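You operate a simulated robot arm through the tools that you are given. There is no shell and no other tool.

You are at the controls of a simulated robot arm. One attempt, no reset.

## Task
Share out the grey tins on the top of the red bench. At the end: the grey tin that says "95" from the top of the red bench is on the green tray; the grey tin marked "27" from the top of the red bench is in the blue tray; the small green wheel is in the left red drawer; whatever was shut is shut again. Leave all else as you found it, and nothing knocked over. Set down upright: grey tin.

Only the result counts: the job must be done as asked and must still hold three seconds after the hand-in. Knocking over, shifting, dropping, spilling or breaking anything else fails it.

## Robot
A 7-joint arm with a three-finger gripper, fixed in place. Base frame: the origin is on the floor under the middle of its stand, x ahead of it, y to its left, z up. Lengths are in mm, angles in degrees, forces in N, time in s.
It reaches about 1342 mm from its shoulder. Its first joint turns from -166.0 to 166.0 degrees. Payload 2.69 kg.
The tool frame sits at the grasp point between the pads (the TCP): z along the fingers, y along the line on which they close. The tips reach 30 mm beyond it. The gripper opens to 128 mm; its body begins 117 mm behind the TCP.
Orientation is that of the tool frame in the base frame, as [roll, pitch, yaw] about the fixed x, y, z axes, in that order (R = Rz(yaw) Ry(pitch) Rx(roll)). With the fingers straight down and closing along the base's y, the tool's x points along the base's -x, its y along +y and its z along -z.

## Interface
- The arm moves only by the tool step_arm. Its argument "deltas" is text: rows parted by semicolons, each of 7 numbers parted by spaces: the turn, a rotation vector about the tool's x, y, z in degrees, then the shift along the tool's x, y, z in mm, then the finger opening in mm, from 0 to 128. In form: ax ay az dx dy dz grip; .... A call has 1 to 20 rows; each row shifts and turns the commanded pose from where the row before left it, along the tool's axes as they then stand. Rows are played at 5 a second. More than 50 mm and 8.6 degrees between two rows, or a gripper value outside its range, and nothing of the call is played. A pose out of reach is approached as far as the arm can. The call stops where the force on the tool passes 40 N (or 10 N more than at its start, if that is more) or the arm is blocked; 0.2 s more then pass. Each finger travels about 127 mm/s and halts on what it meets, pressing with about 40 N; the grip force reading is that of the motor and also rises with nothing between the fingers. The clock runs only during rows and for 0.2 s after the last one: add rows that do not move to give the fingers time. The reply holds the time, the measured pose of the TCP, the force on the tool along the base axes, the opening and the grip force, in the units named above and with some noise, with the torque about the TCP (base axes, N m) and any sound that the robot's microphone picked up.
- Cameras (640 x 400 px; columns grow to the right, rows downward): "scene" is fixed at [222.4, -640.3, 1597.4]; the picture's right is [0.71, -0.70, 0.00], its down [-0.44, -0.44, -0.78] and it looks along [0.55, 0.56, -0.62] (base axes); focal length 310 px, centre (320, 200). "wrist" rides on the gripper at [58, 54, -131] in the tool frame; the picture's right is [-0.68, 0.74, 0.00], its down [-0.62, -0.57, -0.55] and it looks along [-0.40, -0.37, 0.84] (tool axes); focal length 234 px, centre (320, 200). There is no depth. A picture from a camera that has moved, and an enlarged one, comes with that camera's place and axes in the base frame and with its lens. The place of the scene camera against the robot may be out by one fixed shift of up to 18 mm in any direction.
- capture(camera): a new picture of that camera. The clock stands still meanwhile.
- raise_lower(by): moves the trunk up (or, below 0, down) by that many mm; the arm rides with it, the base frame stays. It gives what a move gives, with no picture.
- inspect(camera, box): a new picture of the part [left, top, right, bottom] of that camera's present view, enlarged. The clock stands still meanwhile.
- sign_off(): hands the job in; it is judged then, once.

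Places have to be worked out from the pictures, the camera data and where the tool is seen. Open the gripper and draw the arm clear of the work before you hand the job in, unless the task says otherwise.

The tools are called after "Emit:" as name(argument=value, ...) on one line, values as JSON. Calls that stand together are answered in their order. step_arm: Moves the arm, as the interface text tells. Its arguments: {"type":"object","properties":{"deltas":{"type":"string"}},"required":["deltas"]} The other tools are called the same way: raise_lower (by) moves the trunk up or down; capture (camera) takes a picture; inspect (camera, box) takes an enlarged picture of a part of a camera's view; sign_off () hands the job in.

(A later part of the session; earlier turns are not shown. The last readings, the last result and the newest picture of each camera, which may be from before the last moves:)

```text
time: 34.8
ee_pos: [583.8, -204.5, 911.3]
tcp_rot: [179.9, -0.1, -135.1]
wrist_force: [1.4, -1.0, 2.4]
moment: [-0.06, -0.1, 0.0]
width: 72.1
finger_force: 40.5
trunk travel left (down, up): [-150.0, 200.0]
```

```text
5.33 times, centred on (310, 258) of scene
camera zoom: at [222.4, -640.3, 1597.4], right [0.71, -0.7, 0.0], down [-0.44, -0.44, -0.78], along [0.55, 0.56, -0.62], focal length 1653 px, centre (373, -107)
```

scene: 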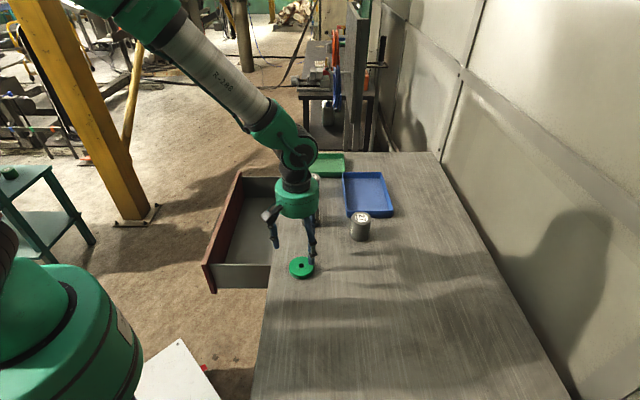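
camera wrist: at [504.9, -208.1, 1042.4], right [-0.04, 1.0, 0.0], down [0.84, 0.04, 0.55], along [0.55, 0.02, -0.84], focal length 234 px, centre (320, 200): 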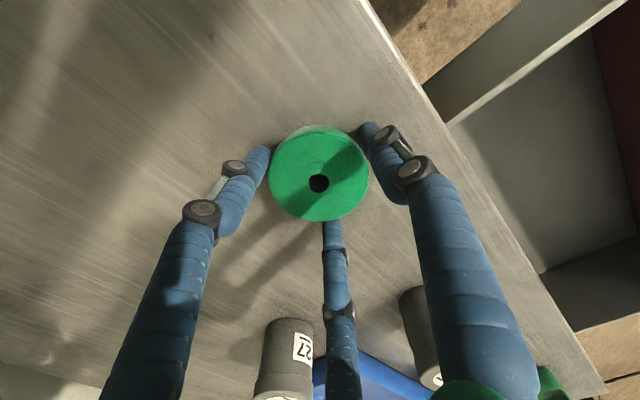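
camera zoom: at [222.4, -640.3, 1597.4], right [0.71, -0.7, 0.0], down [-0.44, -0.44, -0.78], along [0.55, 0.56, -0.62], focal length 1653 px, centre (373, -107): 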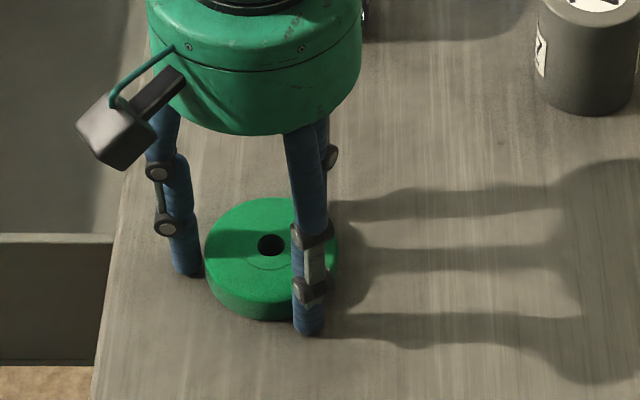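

Firm grip (40 N, 72 mm). I lift the wheel 10 mm slowly, then up to about z≈1010.

Emit:
step_arm(deltas="0 0 0 0 0 -3 45; 0 0 0 0 0 -7 45; 0 0 0 0 0 -15 45; 0 0 0 0 0 -25 45; 0 0 0 0 0 -25 45; 0 0 0 0 0 -25 45; 0 0 0 0 0 0 45")

Emit:
capture(camera="wrist")

Emit:
capture(camera="scene")

```text
time: 36.4
ee_pos: [583.7, -205.3, 1009.9]
tcp_rot: [179.9, 0.1, -134.9]
wrist_force: [-0.6, -0.9, -0.7]
moment: [-0.01, -0.05, -0.02]
width: 72.2
finger_force: 39.6
trunk travel left (down, up): [-150.0, 200.0]
```

```text
taken
camera wrist: at [504.3, -208.5, 1141.7], right [-0.04, 1.0, 0.0], down [0.84, 0.04, 0.55], along [0.55, 0.02, -0.84], focal length 234 px, centre (320, 200)
```

wrist: 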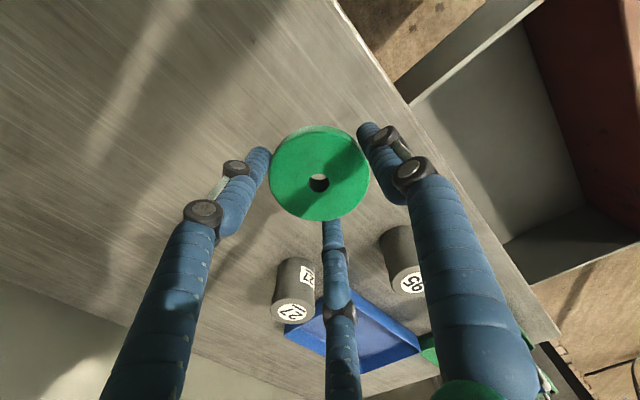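

```text
taken
```

scene: 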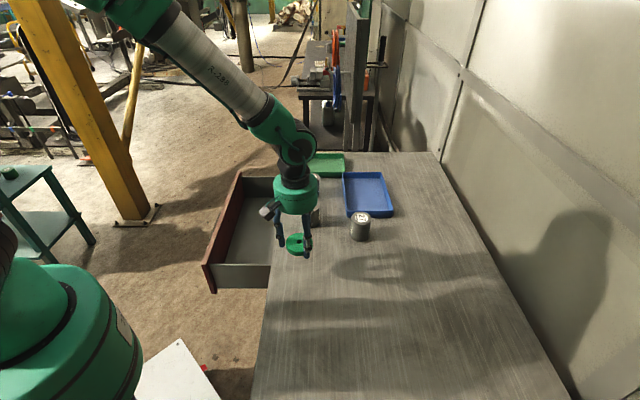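

The wheel is held securely. I move it at this height over the middle of the open drawer (u≈500, d≈365).

Emit:
step_arm(deltas="0 0 0 -33.2 27.5 0 45; 0 0 0 -33.2 27.5 0 45; 0 0 0 -33.2 27.5 0 45; 0 0 0 -33.2 27.5 0 45; 0 0 0 -33.2 27.5 0 45; 0 0 0 -33.2 27.5 0 45; 0 0 0 -33.2 27.5 0 45; 0 0 0 0 0 0 45")

Emit:
capture(camera="wrist")

Emit:
capture(camera="scene")

```text
time: 38.2
ee_pos: [613.3, 98.2, 1009.8]
tcp_rot: [179.9, -0.1, -134.9]
wrist_force: [0.2, 0.2, -0.3]
moment: [-0.04, -0.01, -0.03]
width: 72.2
finger_force: 39.5
trunk travel left (down, up): [-150.0, 200.0]
```

```text
taken
camera wrist: at [535.5, 94.0, 1141.0], right [-0.04, 1.0, 0.0], down [0.84, 0.04, 0.55], along [0.55, 0.02, -0.84], focal length 234 px, centre (320, 200)
```

wrist: 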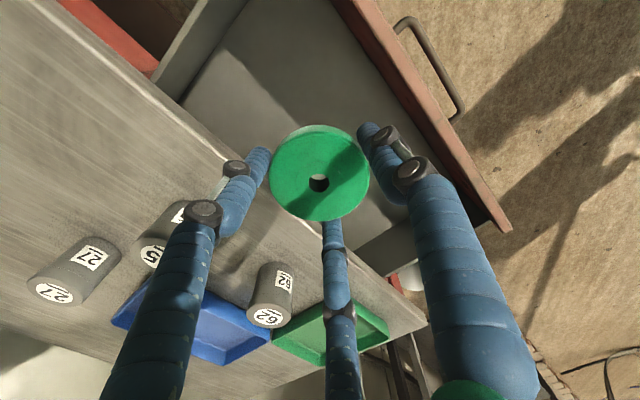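

```text
taken
```

scene: 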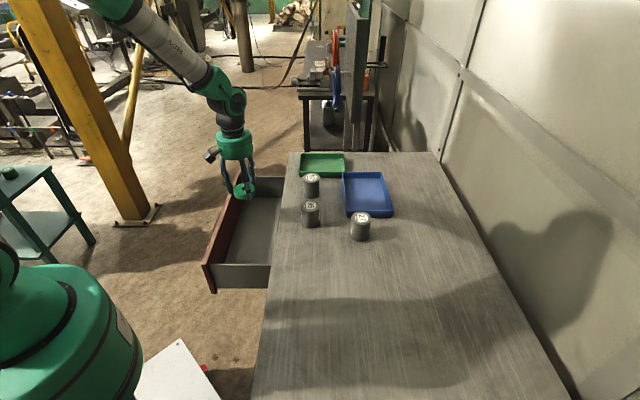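

The wheel is over the drawer, clear of the front panel (inner face d≈268) and bench edge (d≈468). I lower to TCP z≈790 and look.

Emit:
step_arm(deltas="0 0 0 0 0 40 45; 0 0 0 0 0 40 45; 0 0 0 0 0 40 45; 0 0 0 0 0 40 45; 0 0 0 0 0 30 45; 0 0 0 0 0 30 45; 0 0 0 0 0 0 45")

Emit:
capture(camera="wrist")

Emit:
inspect(camera="scene", box=[180, 110, 340, 310])

```text
time: 39.8
ee_pos: [611.8, 94.1, 787.9]
tcp_rot: [179.9, 0.0, -135.0]
wrist_force: [-0.5, -0.1, -1.8]
moment: [0.0, 0.06, 0.0]
width: 72.3
finger_force: 40.5
trunk travel left (down, up): [-150.0, 200.0]
```

```text
taken
camera wrist: at [533.8, 90.7, 919.5], right [-0.04, 1.0, 0.0], down [0.84, 0.04, 0.55], along [0.55, 0.02, -0.84], focal length 234 px, centre (320, 200)
```

wrist: 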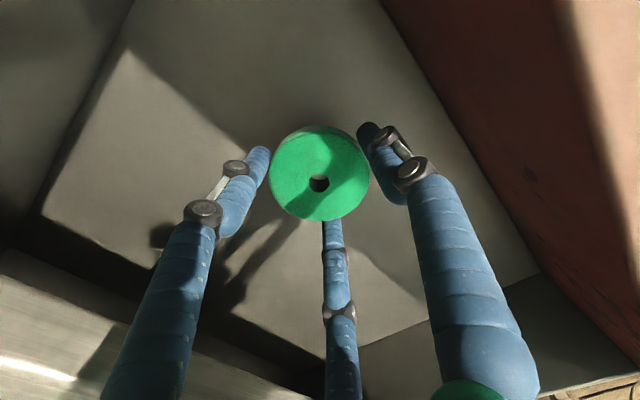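

```text
2.00 times, centred on (260, 210) of scene
camera zoom: at [222.4, -640.3, 1597.4], right [0.71, -0.7, 0.0], down [-0.44, -0.44, -0.78], along [0.55, 0.56, -0.62], focal length 620 px, centre (440, 180)
```

zoom: 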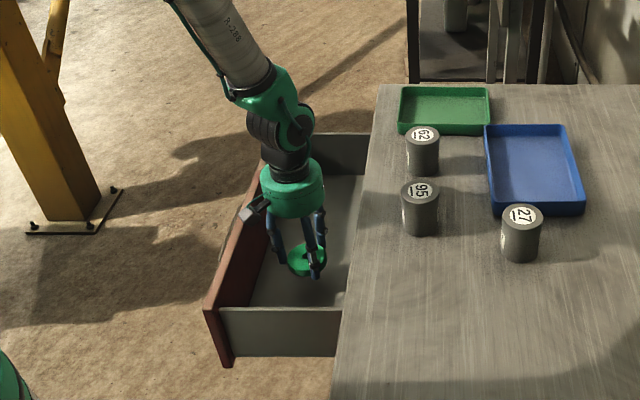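

Clear all round. I lower to about 762, then creep downward in small steps to find the drawer floor.

Emit:
step_arm(deltas="0 0 0 0 0 10 45; 0 0 0 0 0 10 45; 0 0 0 0 0 6 45; 0 0 0 0 0 2 45; 0 0 0 0 0 2 45; 0 0 0 0 0 2 45; 0 0 0 0 0 2 45; 0 0 0 0 0 0 45")

Emit:
capture(camera="wrist")

```text
time: 41.6
ee_pos: [612.4, 95.1, 756.2]
tcp_rot: [180.0, 0.0, -134.9]
wrist_force: [0.6, 0.2, -0.8]
moment: [0.0, 0.0, 0.01]
width: 72.3
finger_force: 40.0
trunk travel left (down, up): [-150.0, 200.0]
```

```text
taken
camera wrist: at [533.3, 92.5, 887.8], right [-0.04, 1.0, 0.0], down [0.84, 0.04, 0.55], along [0.55, 0.02, -0.84], focal length 234 px, centre (320, 200)
```

wrist: 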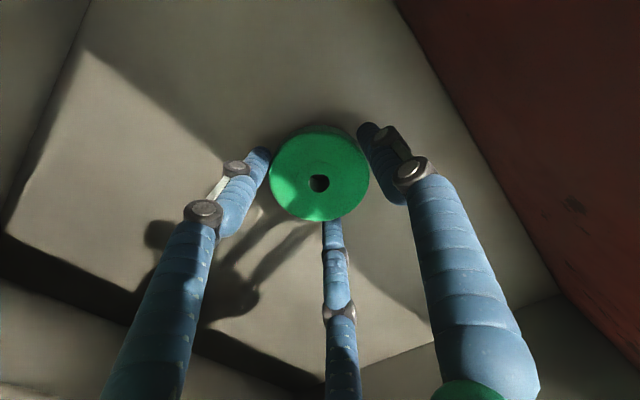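

No contact yet. Continue creeping in 1.5 mm steps.

Emit:
step_arm(deltas="0 0 0 0 0 1.5 45; 0 0 0 0 0 1.5 45; 0 0 0 0 0 1.5 45; 0 0 0 0 0 1.5 45; 0 0 0 0 0 0 45")

```text
time: 42.8
ee_pos: [611.4, 96.1, 750.4]
tcp_rot: [179.8, -0.1, -135.1]
wrist_force: [0.7, -0.2, -0.4]
moment: [-0.01, 0.0, -0.02]
width: 72.3
finger_force: 39.7
trunk travel left (down, up): [-150.0, 200.0]
```

Emit:
step_arm(deltas="0 0 0 0 0 1.5 45; 0 0 0 0 0 1.5 45; 0 0 0 0 0 1.5 45; 0 0 0 0 0 1.5 45; 0 0 0 0 0 0 45")

Emit:
inspect(camera="wrist", box=[180, 80, 440, 260])

```text
time: 44.0
ee_pos: [612.2, 96.3, 744.4]
tcp_rot: [180.0, 0.0, -135.0]
wrist_force: [0.0, -0.4, -0.7]
moment: [0.01, 0.0, -0.01]
width: 72.2
finger_force: 39.8
trunk travel left (down, up): [-150.0, 200.0]
```

```text
2.22 times, centred on (310, 170) of wrist
camera zoom: at [533.3, 92.1, 875.6], right [-0.04, 1.0, 0.0], down [0.84, 0.04, 0.55], along [0.55, 0.02, -0.84], focal length 520 px, centre (342, 267)
```

zoom: 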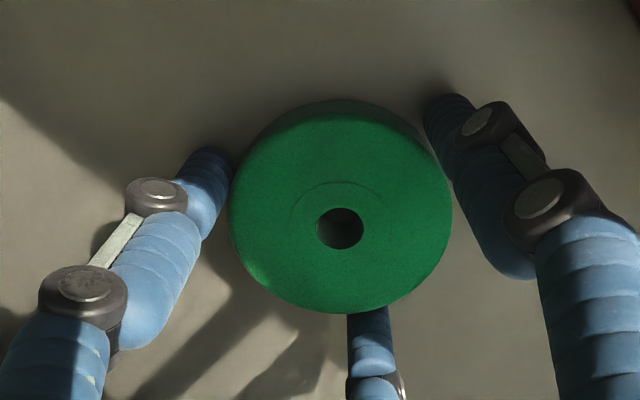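

Contact shadows appear; the floor is close. More 1.2 mm steps.

Emit:
step_arm(deltas="0 0 0 0 0 1.2 45; 0 0 0 0 0 1.2 45; 0 0 0 0 0 1.2 45; 0 0 0 0 0 1.2 45; 0 0 0 0 0 0 45")

```text
time: 45.1
ee_pos: [613.7, 95.4, 742.3]
tcp_rot: [-180.0, 0.1, -135.0]
wrist_force: [-3.1, -2.8, 15.9]
moment: [-0.03, 0.48, 0.1]
width: 72.3
finger_force: 40.1
trunk travel left (down, up): [-150.0, 200.0]
stopped in row 5: the force on the tool passed its limit at 42 N (the readings are from after the stop); the commanded pose is now the measured one
```

Contact with the drawer floor. I open the fingers in place and then withdraw upward.

Emit:
step_arm(deltas="0 0 0 0 0 -0.5 60; 0 0 0 0 0 0 76; 0 0 0 0 0 0 85; 0 0 0 0 0 0 96; 0 0 0 0 0 0 100; 0 0 0 0 0 0 100")

Emit:
inspect(camera="wrist", box=[160, 60, 460, 270])

```text
time: 46.5
ee_pos: [613.5, 95.4, 742.0]
tcp_rot: [179.9, 0.0, -134.9]
wrist_force: [0.4, 0.6, 0.1]
moment: [0.03, -0.01, 0.01]
width: 100.0
finger_force: 0.0
trunk travel left (down, up): [-150.0, 200.0]
```

```text
1.90 times, centred on (310, 165) of wrist
camera zoom: at [534.2, 91.8, 873.7], right [-0.04, 1.0, 0.0], down [0.84, 0.04, 0.55], along [0.55, 0.02, -0.84], focal length 446 px, centre (339, 267)
```

zoom: 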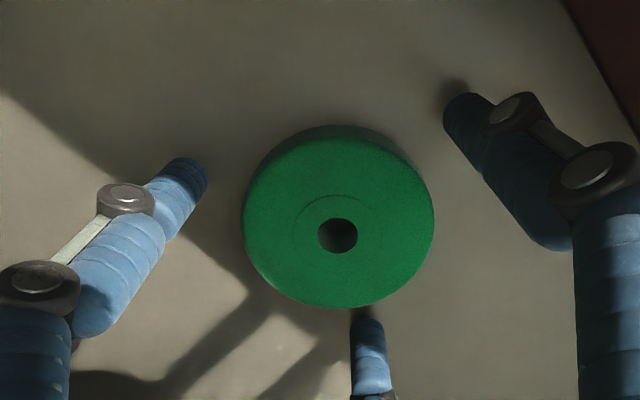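

The wheel sits flat on the drawer floor. I withdraw straight up.

Emit:
step_arm(deltas="0 0 0 0 0 -10 100; 0 0 0 0 0 -40 100; 0 0 0 0 0 -40 100; 0 0 0 0 0 -45 100; 0 0 0 0 0 -45 100; 0 0 0 0 0 -45 100; 0 0 0 0 0 -45 100; 0 0 0 0 0 -45 100; 0 0 0 0 0 -45 100; 0 0 0 0 0 0 100")

Emit:
capture(camera="wrist")

Emit:
capture(camera="scene")

```text
time: 48.7
ee_pos: [612.6, 95.3, 1101.5]
tcp_rot: [-180.0, 0.0, -135.0]
wrist_force: [-0.8, -0.2, 0.1]
moment: [0.03, -0.08, 0.01]
width: 99.9
finger_force: 0.0
trunk travel left (down, up): [-150.0, 200.0]
```

```text
taken
camera wrist: at [533.3, 91.3, 1233.7], right [-0.04, 1.0, 0.0], down [0.84, 0.04, 0.55], along [0.55, 0.02, -0.84], focal length 234 px, centre (320, 200)
```

wrist: 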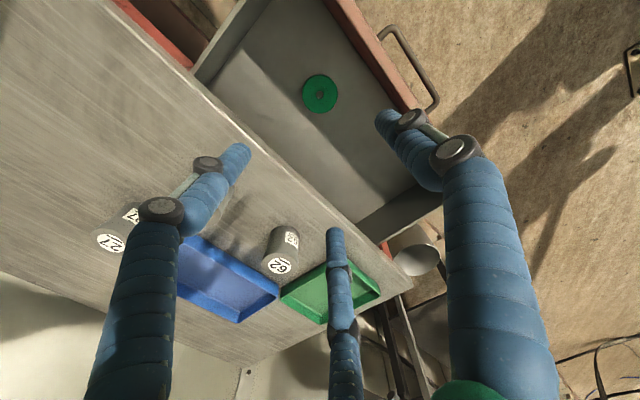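

```text
taken
```

scene: 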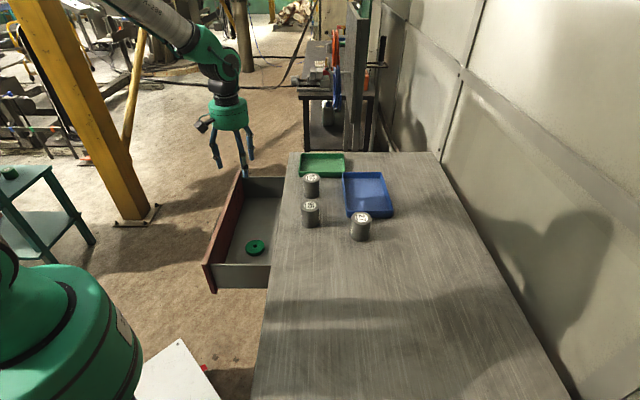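

The wheel lies flat in the drawer. Now I move back in front of the drawer, close the fingers and tilt 60° forward to push it shut.

Emit:
step_arm(deltas="0 0 0 -11.4 39.3 0 60; 0 0 0 -11.4 39.3 0 40; 0 0 0 -11.4 39.3 0 20; 0 0 0 -11.4 39.3 0 5; 0 0 0 -11.4 39.3 0 5; 0 0 0 -11.4 39.3 0 5; 0 0 0 -11.4 39.3 0 5; 7.5 0 0 0 0 0 5; 7.5 0 0 0 0 0 5; 7.5 0 0 0 0 0 5; 7.5 0 0 0 0 0 5; 7.5 0 0 0 0 0 5; 7.5 0 0 0 0 0 5; 7.5 0 0 0 0 0 5; 7.5 0 0 0 0 0 5; 0 0 0 0 0 0 5")

```text
time: 52.1
ee_pos: [475.2, 347.9, 1100.2]
tcp_rot: [-120.0, 0.0, -135.0]
wrist_force: [0.0, 0.0, -0.1]
moment: [-0.06, -0.03, -0.02]
width: 4.8
finger_force: 0.0
trunk travel left (down, up): [-150.0, 200.0]
```

Emit:
step_arm(deltas="0 0 0 0 39 22.5 5; 0 0 0 0 39 22.5 5; 0 0 0 0 39 22.5 5; 0 0 0 0 39 22.5 5; 0 0 0 0 39 22.5 5; 0 0 0 0 39 22.5 5; 0 0 0 0 10.4 6 5; 0 0 0 0 0 0 5")

Emit:
capture(camera="wrist")

Emit:
inspect(camera="scene", box=[130, 150, 330, 310])

```text
time: 53.9
ee_pos: [474.5, 346.6, 818.6]
tcp_rot: [-119.9, 0.0, -134.9]
wrist_force: [-0.8, -0.4, -0.4]
moment: [-0.03, 0.01, 0.0]
width: 5.0
finger_force: 0.1
trunk travel left (down, up): [-150.0, 200.0]
```

```text
taken
camera wrist: at [333.6, 404.2, 838.9], right [0.22, 0.74, -0.64], down [0.3, 0.57, 0.76], along [0.93, -0.36, -0.1], focal length 234 px, centre (320, 200)
```

wrist: 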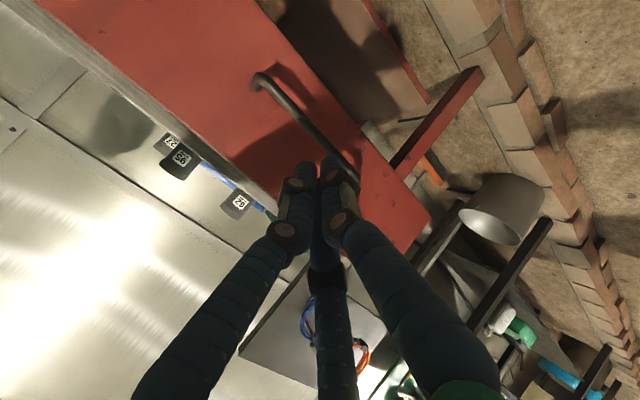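

```text
2.50 times, centred on (230, 230) of scene
camera zoom: at [222.4, -640.3, 1597.4], right [0.71, -0.7, 0.0], down [-0.44, -0.44, -0.78], along [0.55, 0.56, -0.62], focal length 775 px, centre (545, 125)
```

zoom: 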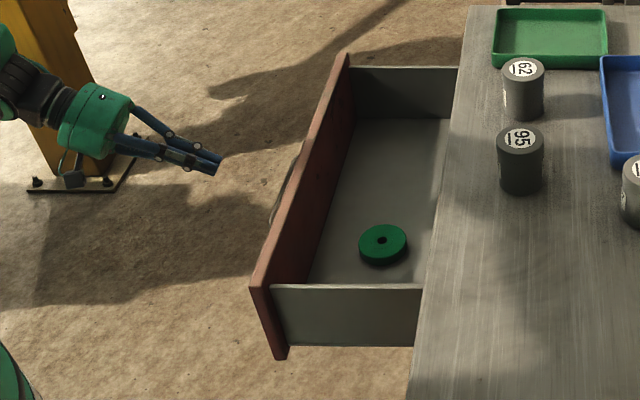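

Fingertips are aligned above the handle bar, facing the drawer panel. I advance toward the panel.

Emit:
step_arm(deltas="0 0 0 0 -12.5 21.65 5; 0 0 0 0 -12.5 21.65 5; 0 0 0 0 -12.5 21.65 5; 0 0 0 0 -12.5 21.65 5; 0 0 0 0 -5 8.66 5; 0 0 0 0 -5 8.66 5; 0 0 0 0 -5 8.66 5; 0 0 0 0 0 0 5")

Emit:
inspect(camera="scene", box=[130, 150, 330, 310])

Emit:
capture(camera="wrist")

```text
time: 55.7
ee_pos: [567.5, 255.7, 821.3]
tcp_rot: [-120.0, 0.1, -135.0]
wrist_force: [0.1, 0.5, 1.2]
moment: [0.02, 0.01, 0.01]
width: 5.0
finger_force: 0.1
trunk travel left (down, up): [-150.0, 200.0]
```

```text
2.50 times, centred on (230, 230) of scene
camera zoom: at [222.4, -640.3, 1597.4], right [0.71, -0.7, 0.0], down [-0.44, -0.44, -0.78], along [0.55, 0.56, -0.62], focal length 775 px, centre (545, 125)
```

zoom: 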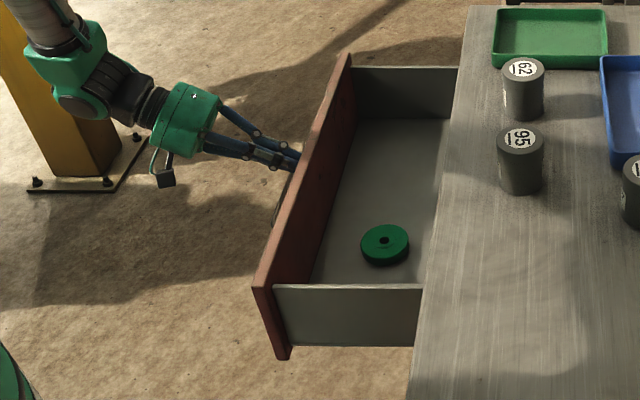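

```text
taken
camera wrist: at [426.8, 312.9, 840.0], right [0.22, 0.74, -0.64], down [0.3, 0.57, 0.76], along [0.93, -0.36, -0.1], focal length 234 px, centre (320, 200)
```

wrist: 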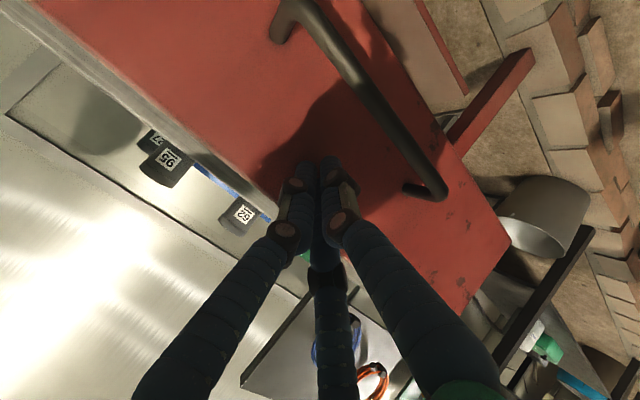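

The tips now push the panel with hardly any resistance. I push on about 205 mm at a moderate pace.

Emit:
step_arm(deltas="0 0 0 0 -2.5 4.33 5; 0 0 0 0 -5 8.66 5; 0 0 0 0 -7.5 13 5; 0 0 0 0 -7.5 13 5; 0 0 0 0 -7.5 13 5; 0 0 0 0 -7.5 13 5; 0 0 0 0 -7.5 13 5; 0 0 0 0 -7.5 13 5; 0 0 0 0 -7.5 13 5; 0 0 0 0 -7.5 13 5; 0 0 0 0 -7.5 13 5; 0 0 0 0 -7.5 13 5; 0 0 0 0 -7.5 13 5; 0 0 0 0 -5 8.66 5; 0 0 0 0 -2.5 4.33 5; 0 0 0 0 0 0 5")

Emit:
inspect(camera="scene", box=[130, 150, 330, 310])

Emit:
capture(camera="wrist")

```text
time: 59.1
ee_pos: [705.7, 116.5, 821.0]
tcp_rot: [-120.1, 0.0, -135.0]
wrist_force: [-0.2, 0.3, -0.6]
moment: [0.0, 0.01, 0.01]
width: 4.7
finger_force: 0.0
trunk travel left (down, up): [-150.0, 200.0]
```

```text
2.50 times, centred on (230, 230) of scene
camera zoom: at [222.4, -640.3, 1597.4], right [0.71, -0.7, 0.0], down [-0.44, -0.44, -0.78], along [0.55, 0.56, -0.62], focal length 775 px, centre (545, 125)
```

zoom: 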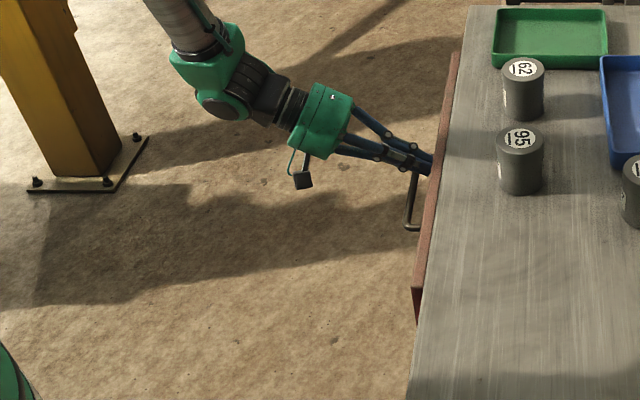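

```text
taken
camera wrist: at [565.0, 173.3, 839.2], right [0.22, 0.74, -0.64], down [0.3, 0.57, 0.76], along [0.93, -0.36, -0.1], focal length 234 px, centre (320, 200)
```

wrist: 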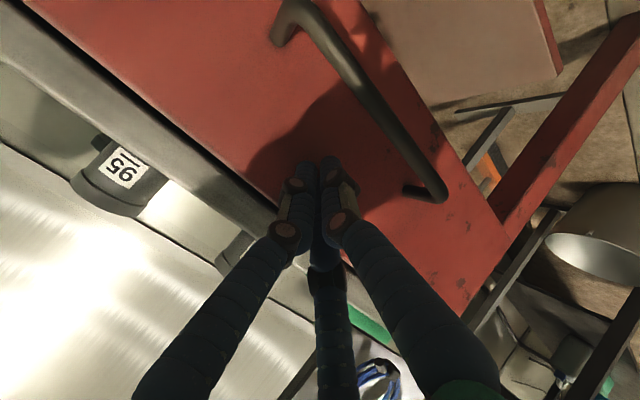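

Nearly shut (about 25 mm to go). I push on in 4 mm steps until it comes to a stop.

Emit:
step_arm(deltas="0 0 0 0 -2 3.46 5; 0 0 0 0 -2 3.46 5; 0 0 0 0 -2 3.46 5; 0 0 0 0 -2 3.46 5; 0 0 0 0 -1.5 2.6 5; 0 0 0 0 -1.5 2.6 5; 0 0 0 0 -1 1.73 5; 0 0 0 0 -1 1.73 5; 0 0 0 0 0 0 5")

Emit:
inspect(camera="scene", box=[190, 150, 330, 310])

```text
time: 61.1
ee_pos: [722.7, 98.2, 818.1]
tcp_rot: [-120.1, 0.0, -135.0]
wrist_force: [-1.1, -0.4, 0.7]
moment: [0.01, 0.01, 0.02]
width: 4.8
finger_force: 0.0
trunk travel left (down, up): [-150.0, 200.0]
```

```text
2.50 times, centred on (260, 230) of scene
camera zoom: at [222.4, -640.3, 1597.4], right [0.71, -0.7, 0.0], down [-0.44, -0.44, -0.78], along [0.55, 0.56, -0.62], focal length 775 px, centre (470, 125)
```

zoom: 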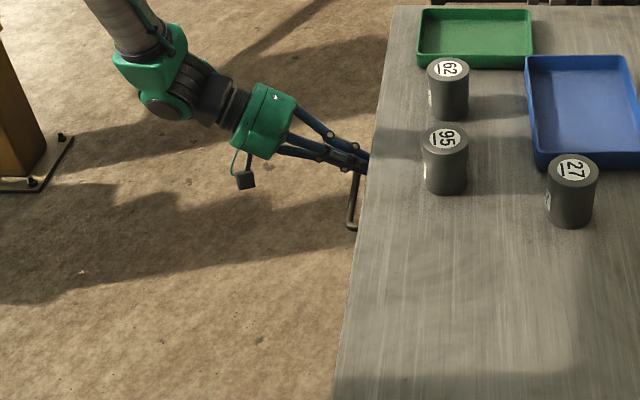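

No stop reached yet (TCP d≈441). I continue gently until it blocks.

Emit:
step_arm(deltas="0 0 0 0 -0.75 1.3 5; 0 0 0 0 -0.75 1.3 5; 0 0 0 0 -0.75 1.3 5; 0 0 0 0 -0.75 1.3 5; 0 0 0 0 -0.75 1.3 5; 0 0 0 0 -0.75 1.3 5; 0 0 0 0 0 0 5")

Emit:
capture(camera="wrist")

```text
time: 62.0
ee_pos: [725.1, 98.6, 818.3]
tcp_rot: [-120.2, -0.1, -134.8]
wrist_force: [-14.3, 12.0, 5.4]
moment: [0.01, -0.23, -0.1]
width: 2.8
finger_force: 0.0
trunk travel left (down, up): [-150.0, 200.0]
stopped in row 4: the force on the tool passed its limit at 44 N (the readings are from after the stop); the commanded pose is now the measured one
```

```text
taken
camera wrist: at [583.9, 154.2, 838.9], right [0.21, 0.74, -0.64], down [0.3, 0.57, 0.76], along [0.93, -0.35, -0.1], focal length 234 px, centre (320, 200)
```

wrist: 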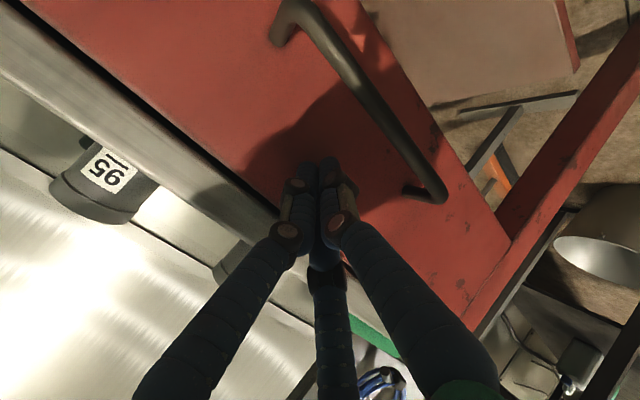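

The drawer hit its stop exactly where its face originally was (d≈470). I back off straight and look whether it stays shut.

Emit:
step_arm(deltas="0 0 0 0 2.5 -4.33 5; 0 0 0 0 10 -17.3 5; 0 0 0 0 15 -26 5; 0 0 0 0 15 -26 5; 0 0 0 0 15 -26 5; 0 0 0 0 15 -26 5; 0 0 0 0 0 0 5")

Emit:
capture(camera="wrist")

Emit:
inspect(camera="scene", box=[240, 140, 440, 300])

```text
time: 63.6
ee_pos: [623.5, 197.7, 818.5]
tcp_rot: [-120.2, 0.0, -135.0]
wrist_force: [0.5, 0.6, -0.4]
moment: [-0.01, 0.03, 0.02]
width: 4.9
finger_force: 0.0
trunk travel left (down, up): [-150.0, 200.0]
```

```text
taken
camera wrist: at [482.1, 254.5, 839.0], right [0.21, 0.74, -0.64], down [0.3, 0.57, 0.76], along [0.93, -0.36, -0.1], focal length 234 px, centre (320, 200)
```

wrist: 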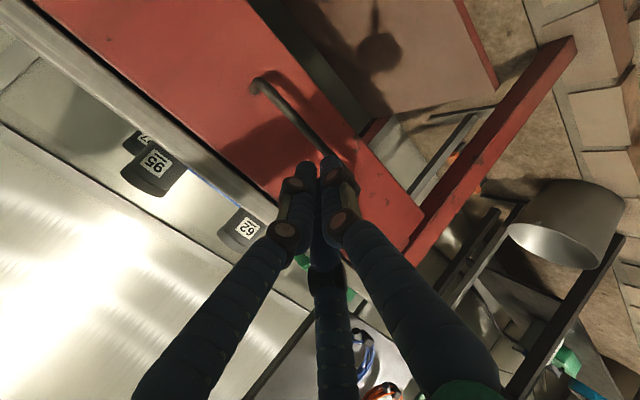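

```text
2.50 times, centred on (340, 220) of scene
camera zoom: at [222.4, -640.3, 1597.4], right [0.71, -0.7, 0.0], down [-0.44, -0.44, -0.78], along [0.55, 0.56, -0.62], focal length 775 px, centre (270, 150)
```

zoom: 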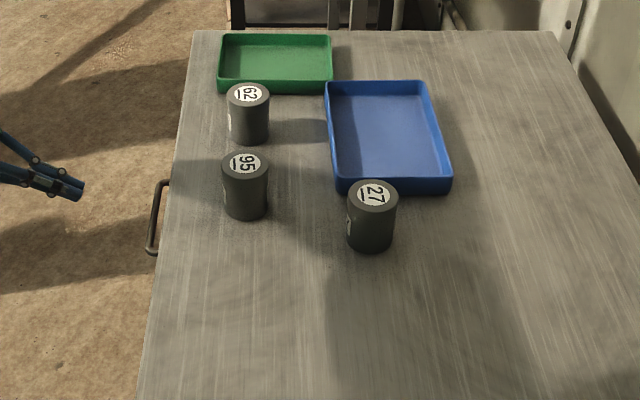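

The drawer is shut just as before (handle at the same pixels). Next the tins: raise the hand, straighten it, and open the fingers.

Emit:
step_arm(deltas="0 0 0 0 -40.4 -23.3 5; 0 0 0 0 -40.4 -23.3 5; 0 0 0 0 -40.4 -23.3 5; 0 0 0 0 -40.4 -23.3 5; 0 0 0 0 -40.4 -23.3 5; 0 0 0 0 -40.4 -23.3 5; 0 0 0 0 -40.4 -23.3 5; -7.5 0 0 0 0 0 100; -7.5 0 0 0 0 0 100; -7.5 0 0 0 0 0 100; -7.5 0 0 0 0 0 100; -7.5 0 0 0 0 0 100; -7.5 0 0 0 0 0 100; -7.5 0 0 0 0 0 100; -7.5 0 0 0 0 0 100; 0 0 0 0 0 0 100")

```text
time: 67.0
ee_pos: [623.3, 196.9, 1144.9]
tcp_rot: [179.6, -0.2, -134.9]
wrist_force: [0.1, -1.5, -0.6]
moment: [-0.02, 0.06, 0.02]
width: 99.9
finger_force: 0.1
trunk travel left (down, up): [-150.0, 200.0]
```

Emit:
step_arm(deltas="0 0 0 16.1 -39.4 0 100; 0 0 0 16.1 -39.4 0 100; 0 0 0 16.1 -39.4 0 100; 0 0 0 16.1 -39.4 0 100; 0 0 0 16.1 -39.4 0 100; 0 0 0 16.1 -39.4 0 100; 0 0 0 16.1 -39.4 0 100; 0 0 0 0 0 0 100; 0 0 0 0 0 0 100")

Emit:
capture(camera="wrist")

```text
time: 69.0
ee_pos: [738.1, -75.0, 1144.7]
tcp_rot: [179.7, -0.1, -134.8]
wrist_force: [-0.1, -0.4, 0.7]
moment: [0.01, -0.02, -0.02]
width: 100.1
finger_force: 0.0
trunk travel left (down, up): [-150.0, 200.0]
```

```text
taken
camera wrist: at [659.6, -79.2, 1276.4], right [-0.04, 1.0, 0.0], down [0.84, 0.04, 0.55], along [0.55, 0.03, -0.84], focal length 234 px, centre (320, 200)
```

wrist: 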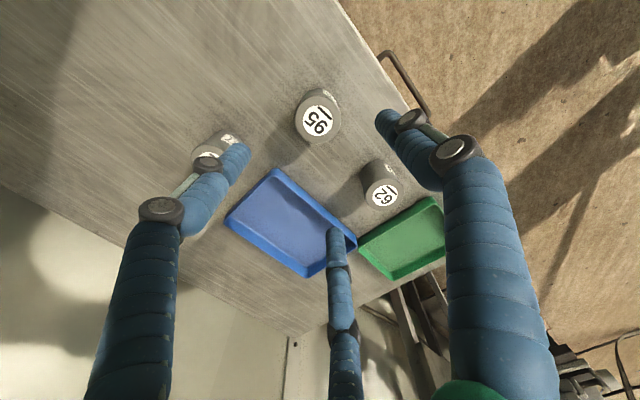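

Emit:
inspect(camera="wrist", box=[200, 70, 440, 220])

Emit:
inspect(camera="wrist", box=[210, 150, 450, 300])

```text
2.67 times, centred on (320, 145) of wrist
camera zoom: at [659.6, -79.2, 1276.4], right [-0.04, 1.0, 0.0], down [0.84, 0.04, 0.55], along [0.55, 0.03, -0.84], focal length 624 px, centre (320, 347)
```

zoom: 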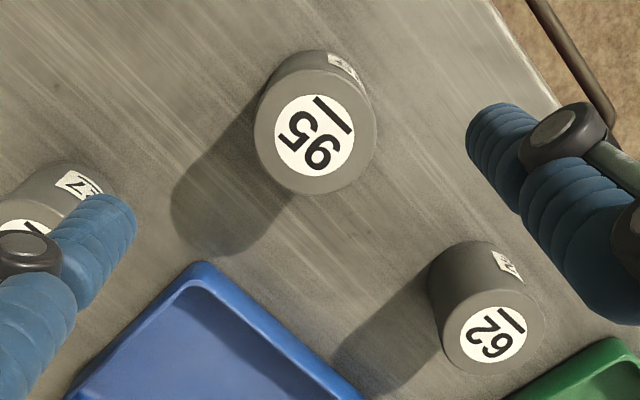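

```text
2.67 times, centred on (330, 225) of wrist
camera zoom: at [659.6, -79.2, 1276.4], right [-0.04, 1.0, 0.0], down [0.84, 0.04, 0.55], along [0.55, 0.03, -0.84], focal length 624 px, centre (293, 133)
```

zoom: 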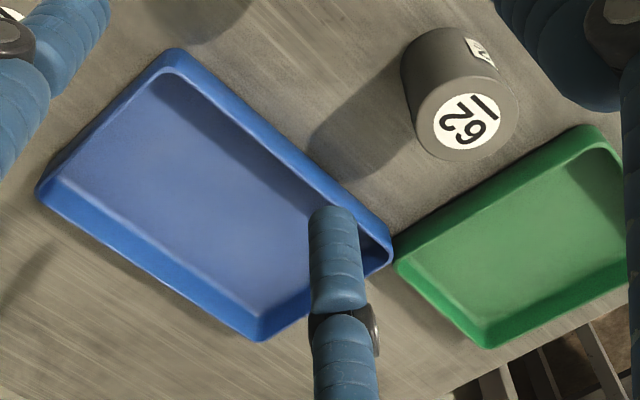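

Tin 95's axis is at about (741, −78); the hand is ~4 mm short in d, with a 0.3° tilt left over. I correct both and lower to z≈1030 to recheck.

Emit:
step_arm(deltas="0.3 0 0 0 -4 0 100; 0 0 0 0 0 40 100; 0 0 0 0 0 40 100; 0 0 0 0 0 35 100; 0 0 0 0 0 0 100; 0 0 0 0 0 0 100")

Emit:
inspect(camera="wrist", box=[200, 70, 440, 220])

Emit:
capture(camera="scene")

```text
time: 70.4
ee_pos: [741.9, -80.9, 1029.7]
tcp_rot: [-179.9, -0.2, -134.9]
wrist_force: [-0.5, -0.2, 0.7]
moment: [0.0, -0.05, 0.0]
width: 100.0
finger_force: 0.2
trunk travel left (down, up): [-150.0, 200.0]
```

```text
2.67 times, centred on (320, 145) of wrist
camera zoom: at [663.0, -84.4, 1160.4], right [-0.04, 1.0, 0.0], down [0.83, 0.04, 0.55], along [0.55, 0.02, -0.84], focal length 624 px, centre (320, 347)
```

zoom: 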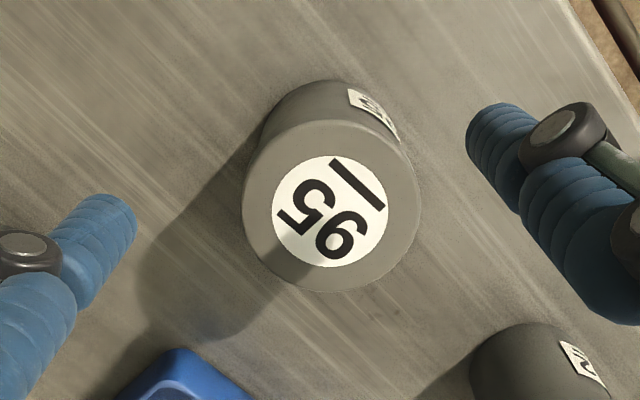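

```text
taken
```

scene: 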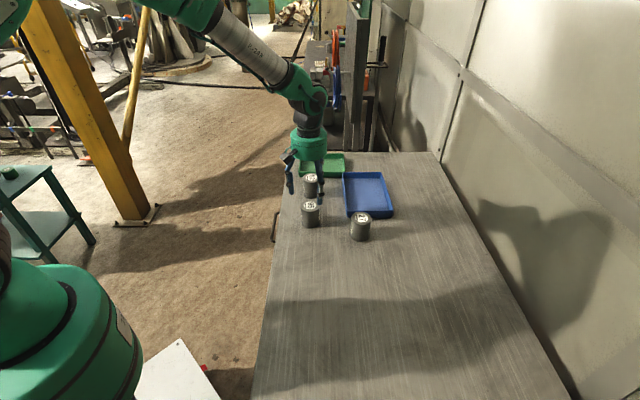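

The tin's axis is about 2 mm (+u) and 4 mm (−d) from the tool axis. I correct that and descend around the tin to z≈937.

Emit:
step_arm(deltas="0 0 0 -2 3.8 0 100; 0 0 0 0 0 25 100; 0 0 0 0 0 25 100; 0 0 0 0 0 25 100; 0 0 0 0 0 17 100; 0 0 0 0 0 0 100")

Emit:
capture(camera="wrist")

Emit:
inspect(camera="scene", box=[260, 150, 380, 250])

```text
time: 71.8
ee_pos: [741.5, -75.4, 938.1]
tcp_rot: [-180.0, -0.1, -134.9]
wrist_force: [0.3, -0.2, -0.6]
moment: [-0.01, 0.02, 0.02]
width: 99.9
finger_force: 0.1
trunk travel left (down, up): [-150.0, 200.0]
```

```text
taken
camera wrist: at [662.2, -79.7, 1068.9], right [-0.04, 1.0, 0.0], down [0.84, 0.04, 0.55], along [0.55, 0.02, -0.84], focal length 234 px, centre (320, 200)
```

wrist: 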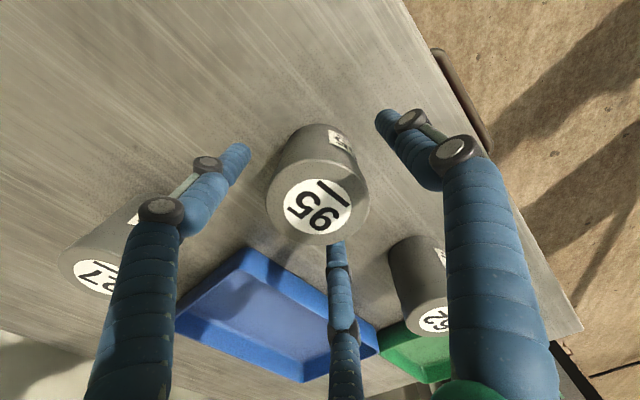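

```text
4.00 times, centred on (320, 200) of scene
camera zoom: at [222.4, -640.3, 1597.4], right [0.71, -0.7, 0.0], down [-0.44, -0.44, -0.78], along [0.55, 0.56, -0.62], focal length 1240 px, centre (320, 200)
```

zoom: 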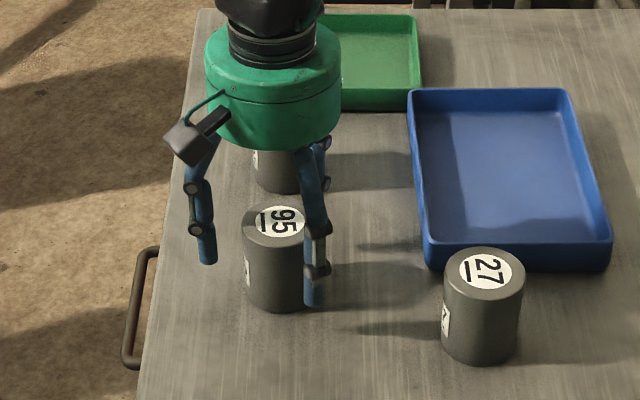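

The tin is centred between the fingers. I close the grip.

Emit:
step_arm(deltas="0 0 0 0 0 0 85; 0 0 0 0 0 0 72; 0 0 0 0 0 0 64; 0 0 0 0 0 0 56; 0 0 0 0 0 0 45; 0 0 0 0 0 0 35; 0 0 0 0 0 0 35")

Emit:
capture(camera="wrist")

```text
time: 73.4
ee_pos: [741.3, -76.4, 937.4]
tcp_rot: [-180.0, -0.2, -134.9]
wrist_force: [1.2, -1.3, 2.2]
moment: [-0.04, -0.02, 0.0]
width: 57.9
finger_force: 39.6
trunk travel left (down, up): [-150.0, 200.0]
```

```text
taken
camera wrist: at [662.1, -79.8, 1069.3], right [-0.04, 1.0, 0.0], down [0.83, 0.04, 0.55], along [0.55, 0.02, -0.84], focal length 234 px, centre (320, 200)
```

wrist: 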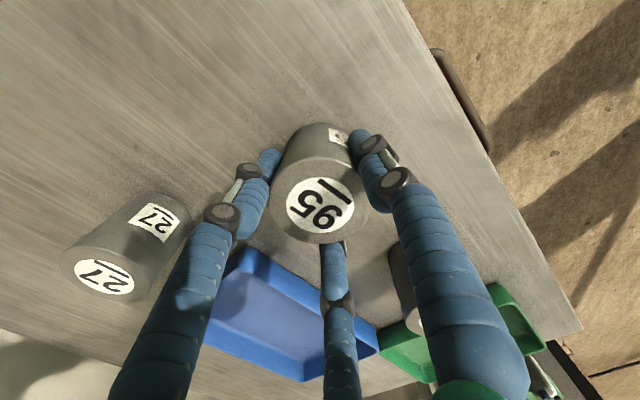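

Grip is firm (58 mm, 40 N). I lift slowly at first and then to about z≈1085.

Emit:
step_arm(deltas="0 0 0 0 0 -3 35; 0 0 0 0 0 -7 35; 0 0 0 0 0 -18 35; 0 0 0 0 0 -30 35; 0 0 0 0 0 -30 35; 0 0 0 0 0 -30 35; 0 0 0 0 0 -30 35; 0 0 0 0 0 0 35")

Emit:
capture(camera="wrist")

Emit:
capture(camera="scene")

```text
time: 75.2
ee_pos: [739.5, -76.2, 1086.5]
tcp_rot: [-179.9, 0.0, -134.9]
wrist_force: [-0.3, -0.2, -2.5]
moment: [0.01, -0.02, 0.0]
width: 58.0
finger_force: 40.3
trunk travel left (down, up): [-150.0, 200.0]
```

```text
taken
camera wrist: at [660.5, -79.9, 1218.7], right [-0.04, 1.0, 0.0], down [0.83, 0.04, 0.55], along [0.55, 0.02, -0.84], focal length 234 px, centre (320, 200)
```

wrist: 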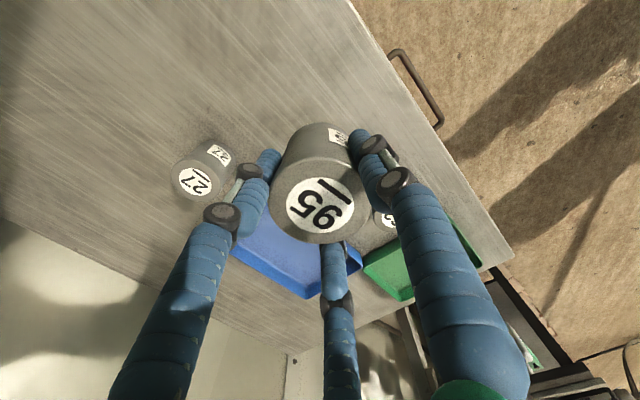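

```text
taken
```

scene: 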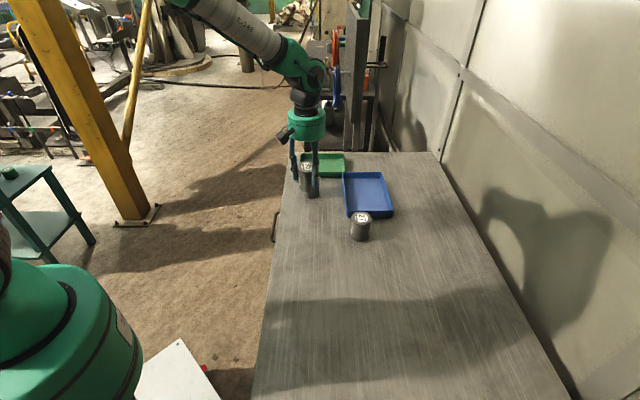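

Tin 95 is held upright and clear. I carry it at this height (bottom ≈ z 1028, well above tin 62) toward the green tray's centre, about (u 800, d 618).

Emit:
step_arm(deltas="0 0 0 -15 -2 0 35; 0 0 0 -30 -4 0 35; 0 0 0 -40 -5 0 35; 0 0 0 -40 -5 0 35; 0 0 0 -40 -5 0 35; 0 0 0 -40 -5 0 35; 0 0 0 -40 -5 0 35; 0 0 0 -40 -5 0 35; 0 0 0 -30 -3 0 35; 0 0 0 -16 -2 0 35; 0 0 0 0 0 0 35")

Emit:
capture(camera="wrist")

Emit:
capture(camera="scene")

```text
time: 77.6
ee_pos: [1003.6, 129.2, 1085.5]
tcp_rot: [-179.9, -0.2, -134.9]
wrist_force: [0.6, -0.5, -3.1]
moment: [0.02, 0.02, -0.01]
width: 57.5
finger_force: 39.7
trunk travel left (down, up): [-150.0, 200.0]
```

```text
taken
camera wrist: at [925.1, 125.7, 1216.5], right [-0.04, 1.0, 0.0], down [0.84, 0.04, 0.55], along [0.55, 0.02, -0.84], focal length 234 px, centre (320, 200)
```

wrist: 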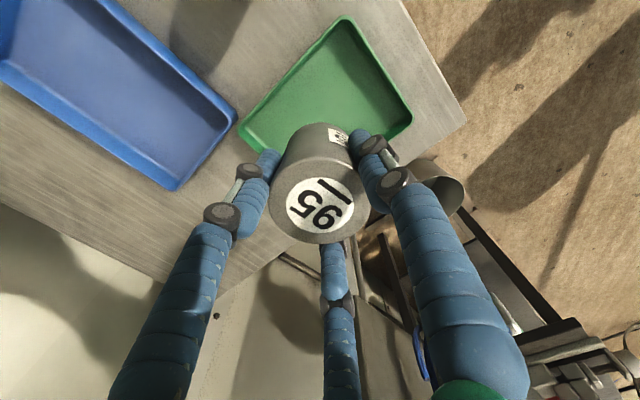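

```text
taken
```

scene: 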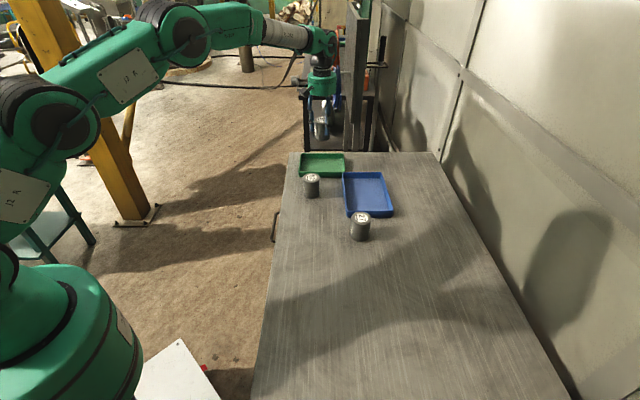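

Emit:
inspect(camera="wrist", box=[200, 0, 440, 150])

Emit:
inspect(camera="scene", box=[260, 90, 420, 220])

```text
2.67 times, centred on (320, 75) of wrist
camera zoom: at [925.1, 125.7, 1216.5], right [-0.04, 1.0, 0.0], down [0.84, 0.04, 0.55], along [0.55, 0.02, -0.84], focal length 624 px, centre (320, 533)
```

zoom: 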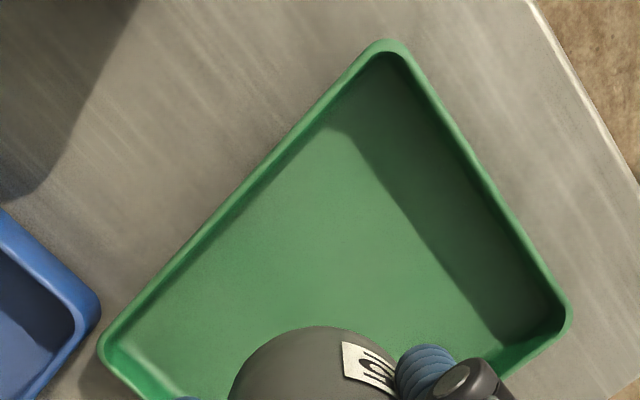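

```text
3.08 times, centred on (340, 155) of scene
camera zoom: at [222.4, -640.3, 1597.4], right [0.71, -0.7, 0.0], down [-0.44, -0.44, -0.78], along [0.55, 0.56, -0.62], focal length 954 px, centre (258, 338)
```

zoom: 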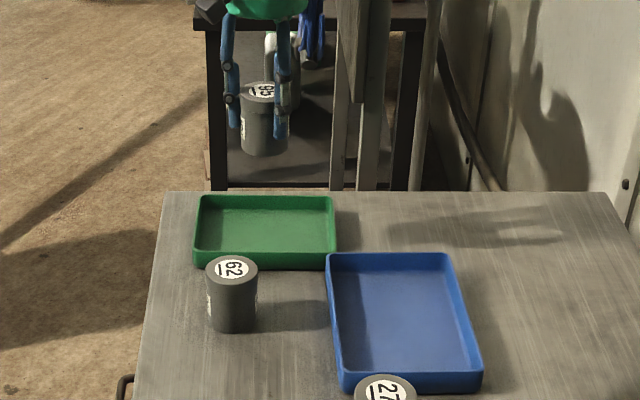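

Green tray outer corners give its centre at about (u 809, d 618), so I shift +8 mm in u and lower toward the tray floor.

Emit:
step_arm(deltas="0 0 0 -8 0 0 35; 0 0 0 0 0 25 35; 0 0 0 0 0 30 35; 0 0 0 0 0 30 35; 0 0 0 0 0 25 35; 0 0 0 0 0 15 35; 0 0 0 0 0 0 35")

Emit:
capture(camera="wrist")

Emit:
inspect(camera="scene", box=[260, 90, 420, 220])

```text
time: 79.2
ee_pos: [1009.9, 135.3, 959.5]
tcp_rot: [-179.9, -0.1, -134.9]
wrist_force: [0.3, -0.1, -3.4]
moment: [0.02, 0.03, 0.02]
width: 58.0
finger_force: 40.0
trunk travel left (down, up): [-150.0, 200.0]
```

```text
taken
camera wrist: at [930.5, 131.8, 1091.5], right [-0.04, 1.0, 0.0], down [0.83, 0.04, 0.55], along [0.55, 0.02, -0.84], focal length 234 px, centre (320, 200)
```

wrist: 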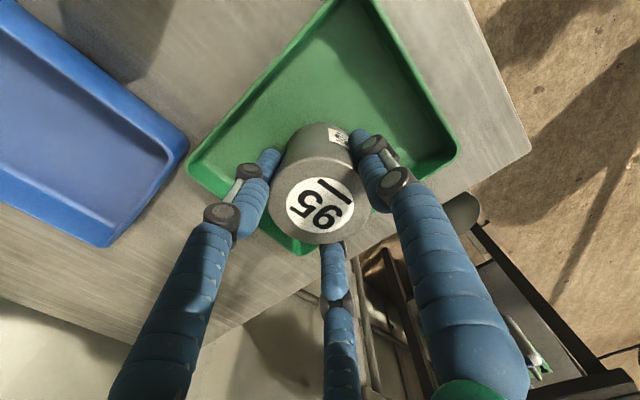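

```text
3.08 times, centred on (340, 155) of scene
camera zoom: at [222.4, -640.3, 1597.4], right [0.71, -0.7, 0.0], down [-0.44, -0.44, -0.78], along [0.55, 0.56, -0.62], focal length 954 px, centre (258, 338)
```

zoom: 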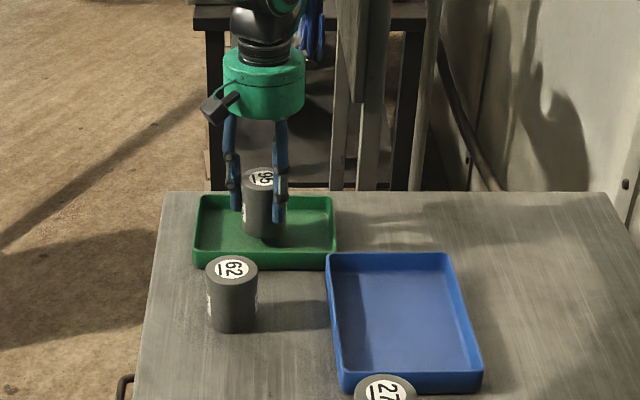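

The tin is over the middle of the green tray. I lower with small steps until the tray floor is felt.

Emit:
step_arm(deltas="0 0 0 0 0 4 35; 0 0 0 0 0 4 35; 0 0 0 0 0 3 35; 0 0 0 0 0 2 35; 0 0 0 0 0 1 35; 0 0 0 0 0 0 35")

```text
time: 80.6
ee_pos: [1008.3, 134.4, 944.8]
tcp_rot: [-179.9, -0.1, -134.9]
wrist_force: [-0.2, 0.5, -2.3]
moment: [-0.02, 0.01, 0.0]
width: 57.8
finger_force: 40.1
trunk travel left (down, up): [-150.0, 200.0]
```

Emit:
step_arm(deltas="0 0 0 0 0 1 35; 0 0 0 0 0 1 35; 0 0 0 0 0 0 35")

```text
time: 81.4
ee_pos: [1008.6, 134.1, 944.5]
tcp_rot: [-179.9, -0.1, -134.8]
wrist_force: [0.1, 0.0, -3.0]
moment: [-0.03, -0.03, 0.02]
width: 57.7
finger_force: 40.6
trunk travel left (down, up): [-150.0, 200.0]
```

Emit:
step_arm(deltas="0 0 0 0 0 1 35; 0 0 0 0 0 1 35; 0 0 0 0 0 0 35")

```text
time: 82.2
ee_pos: [1009.9, 134.3, 941.6]
tcp_rot: [-180.0, -0.1, -134.8]
wrist_force: [0.5, -0.2, -2.6]
moment: [0.01, 0.03, 0.01]
width: 58.0
finger_force: 40.5
trunk travel left (down, up): [-150.0, 200.0]
```

Emit:
step_arm(deltas="0 0 0 0 0 0.8 35; 0 0 0 0 0 0.8 35; 0 0 0 0 0 0 35")

Emit:
inspect(camera="scene", box=[290, 120, 350, 190])

```text
time: 83.0
ee_pos: [1010.0, 135.7, 941.2]
tcp_rot: [-179.8, 0.0, -134.9]
wrist_force: [0.3, -2.1, 3.0]
moment: [-0.09, 0.1, 0.08]
width: 57.6
finger_force: 40.1
trunk travel left (down, up): [-150.0, 200.0]
```

```text
5.71 times, centred on (320, 155) of scene
camera zoom: at [222.4, -640.3, 1597.4], right [0.71, -0.7, 0.0], down [-0.44, -0.44, -0.78], along [0.55, 0.56, -0.62], focal length 1771 px, centre (320, 457)
```

zoom: 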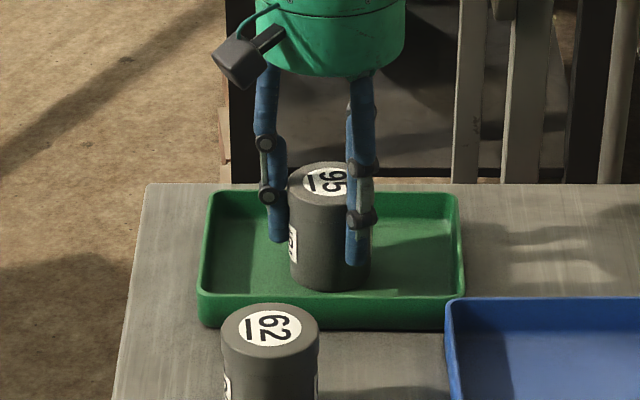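

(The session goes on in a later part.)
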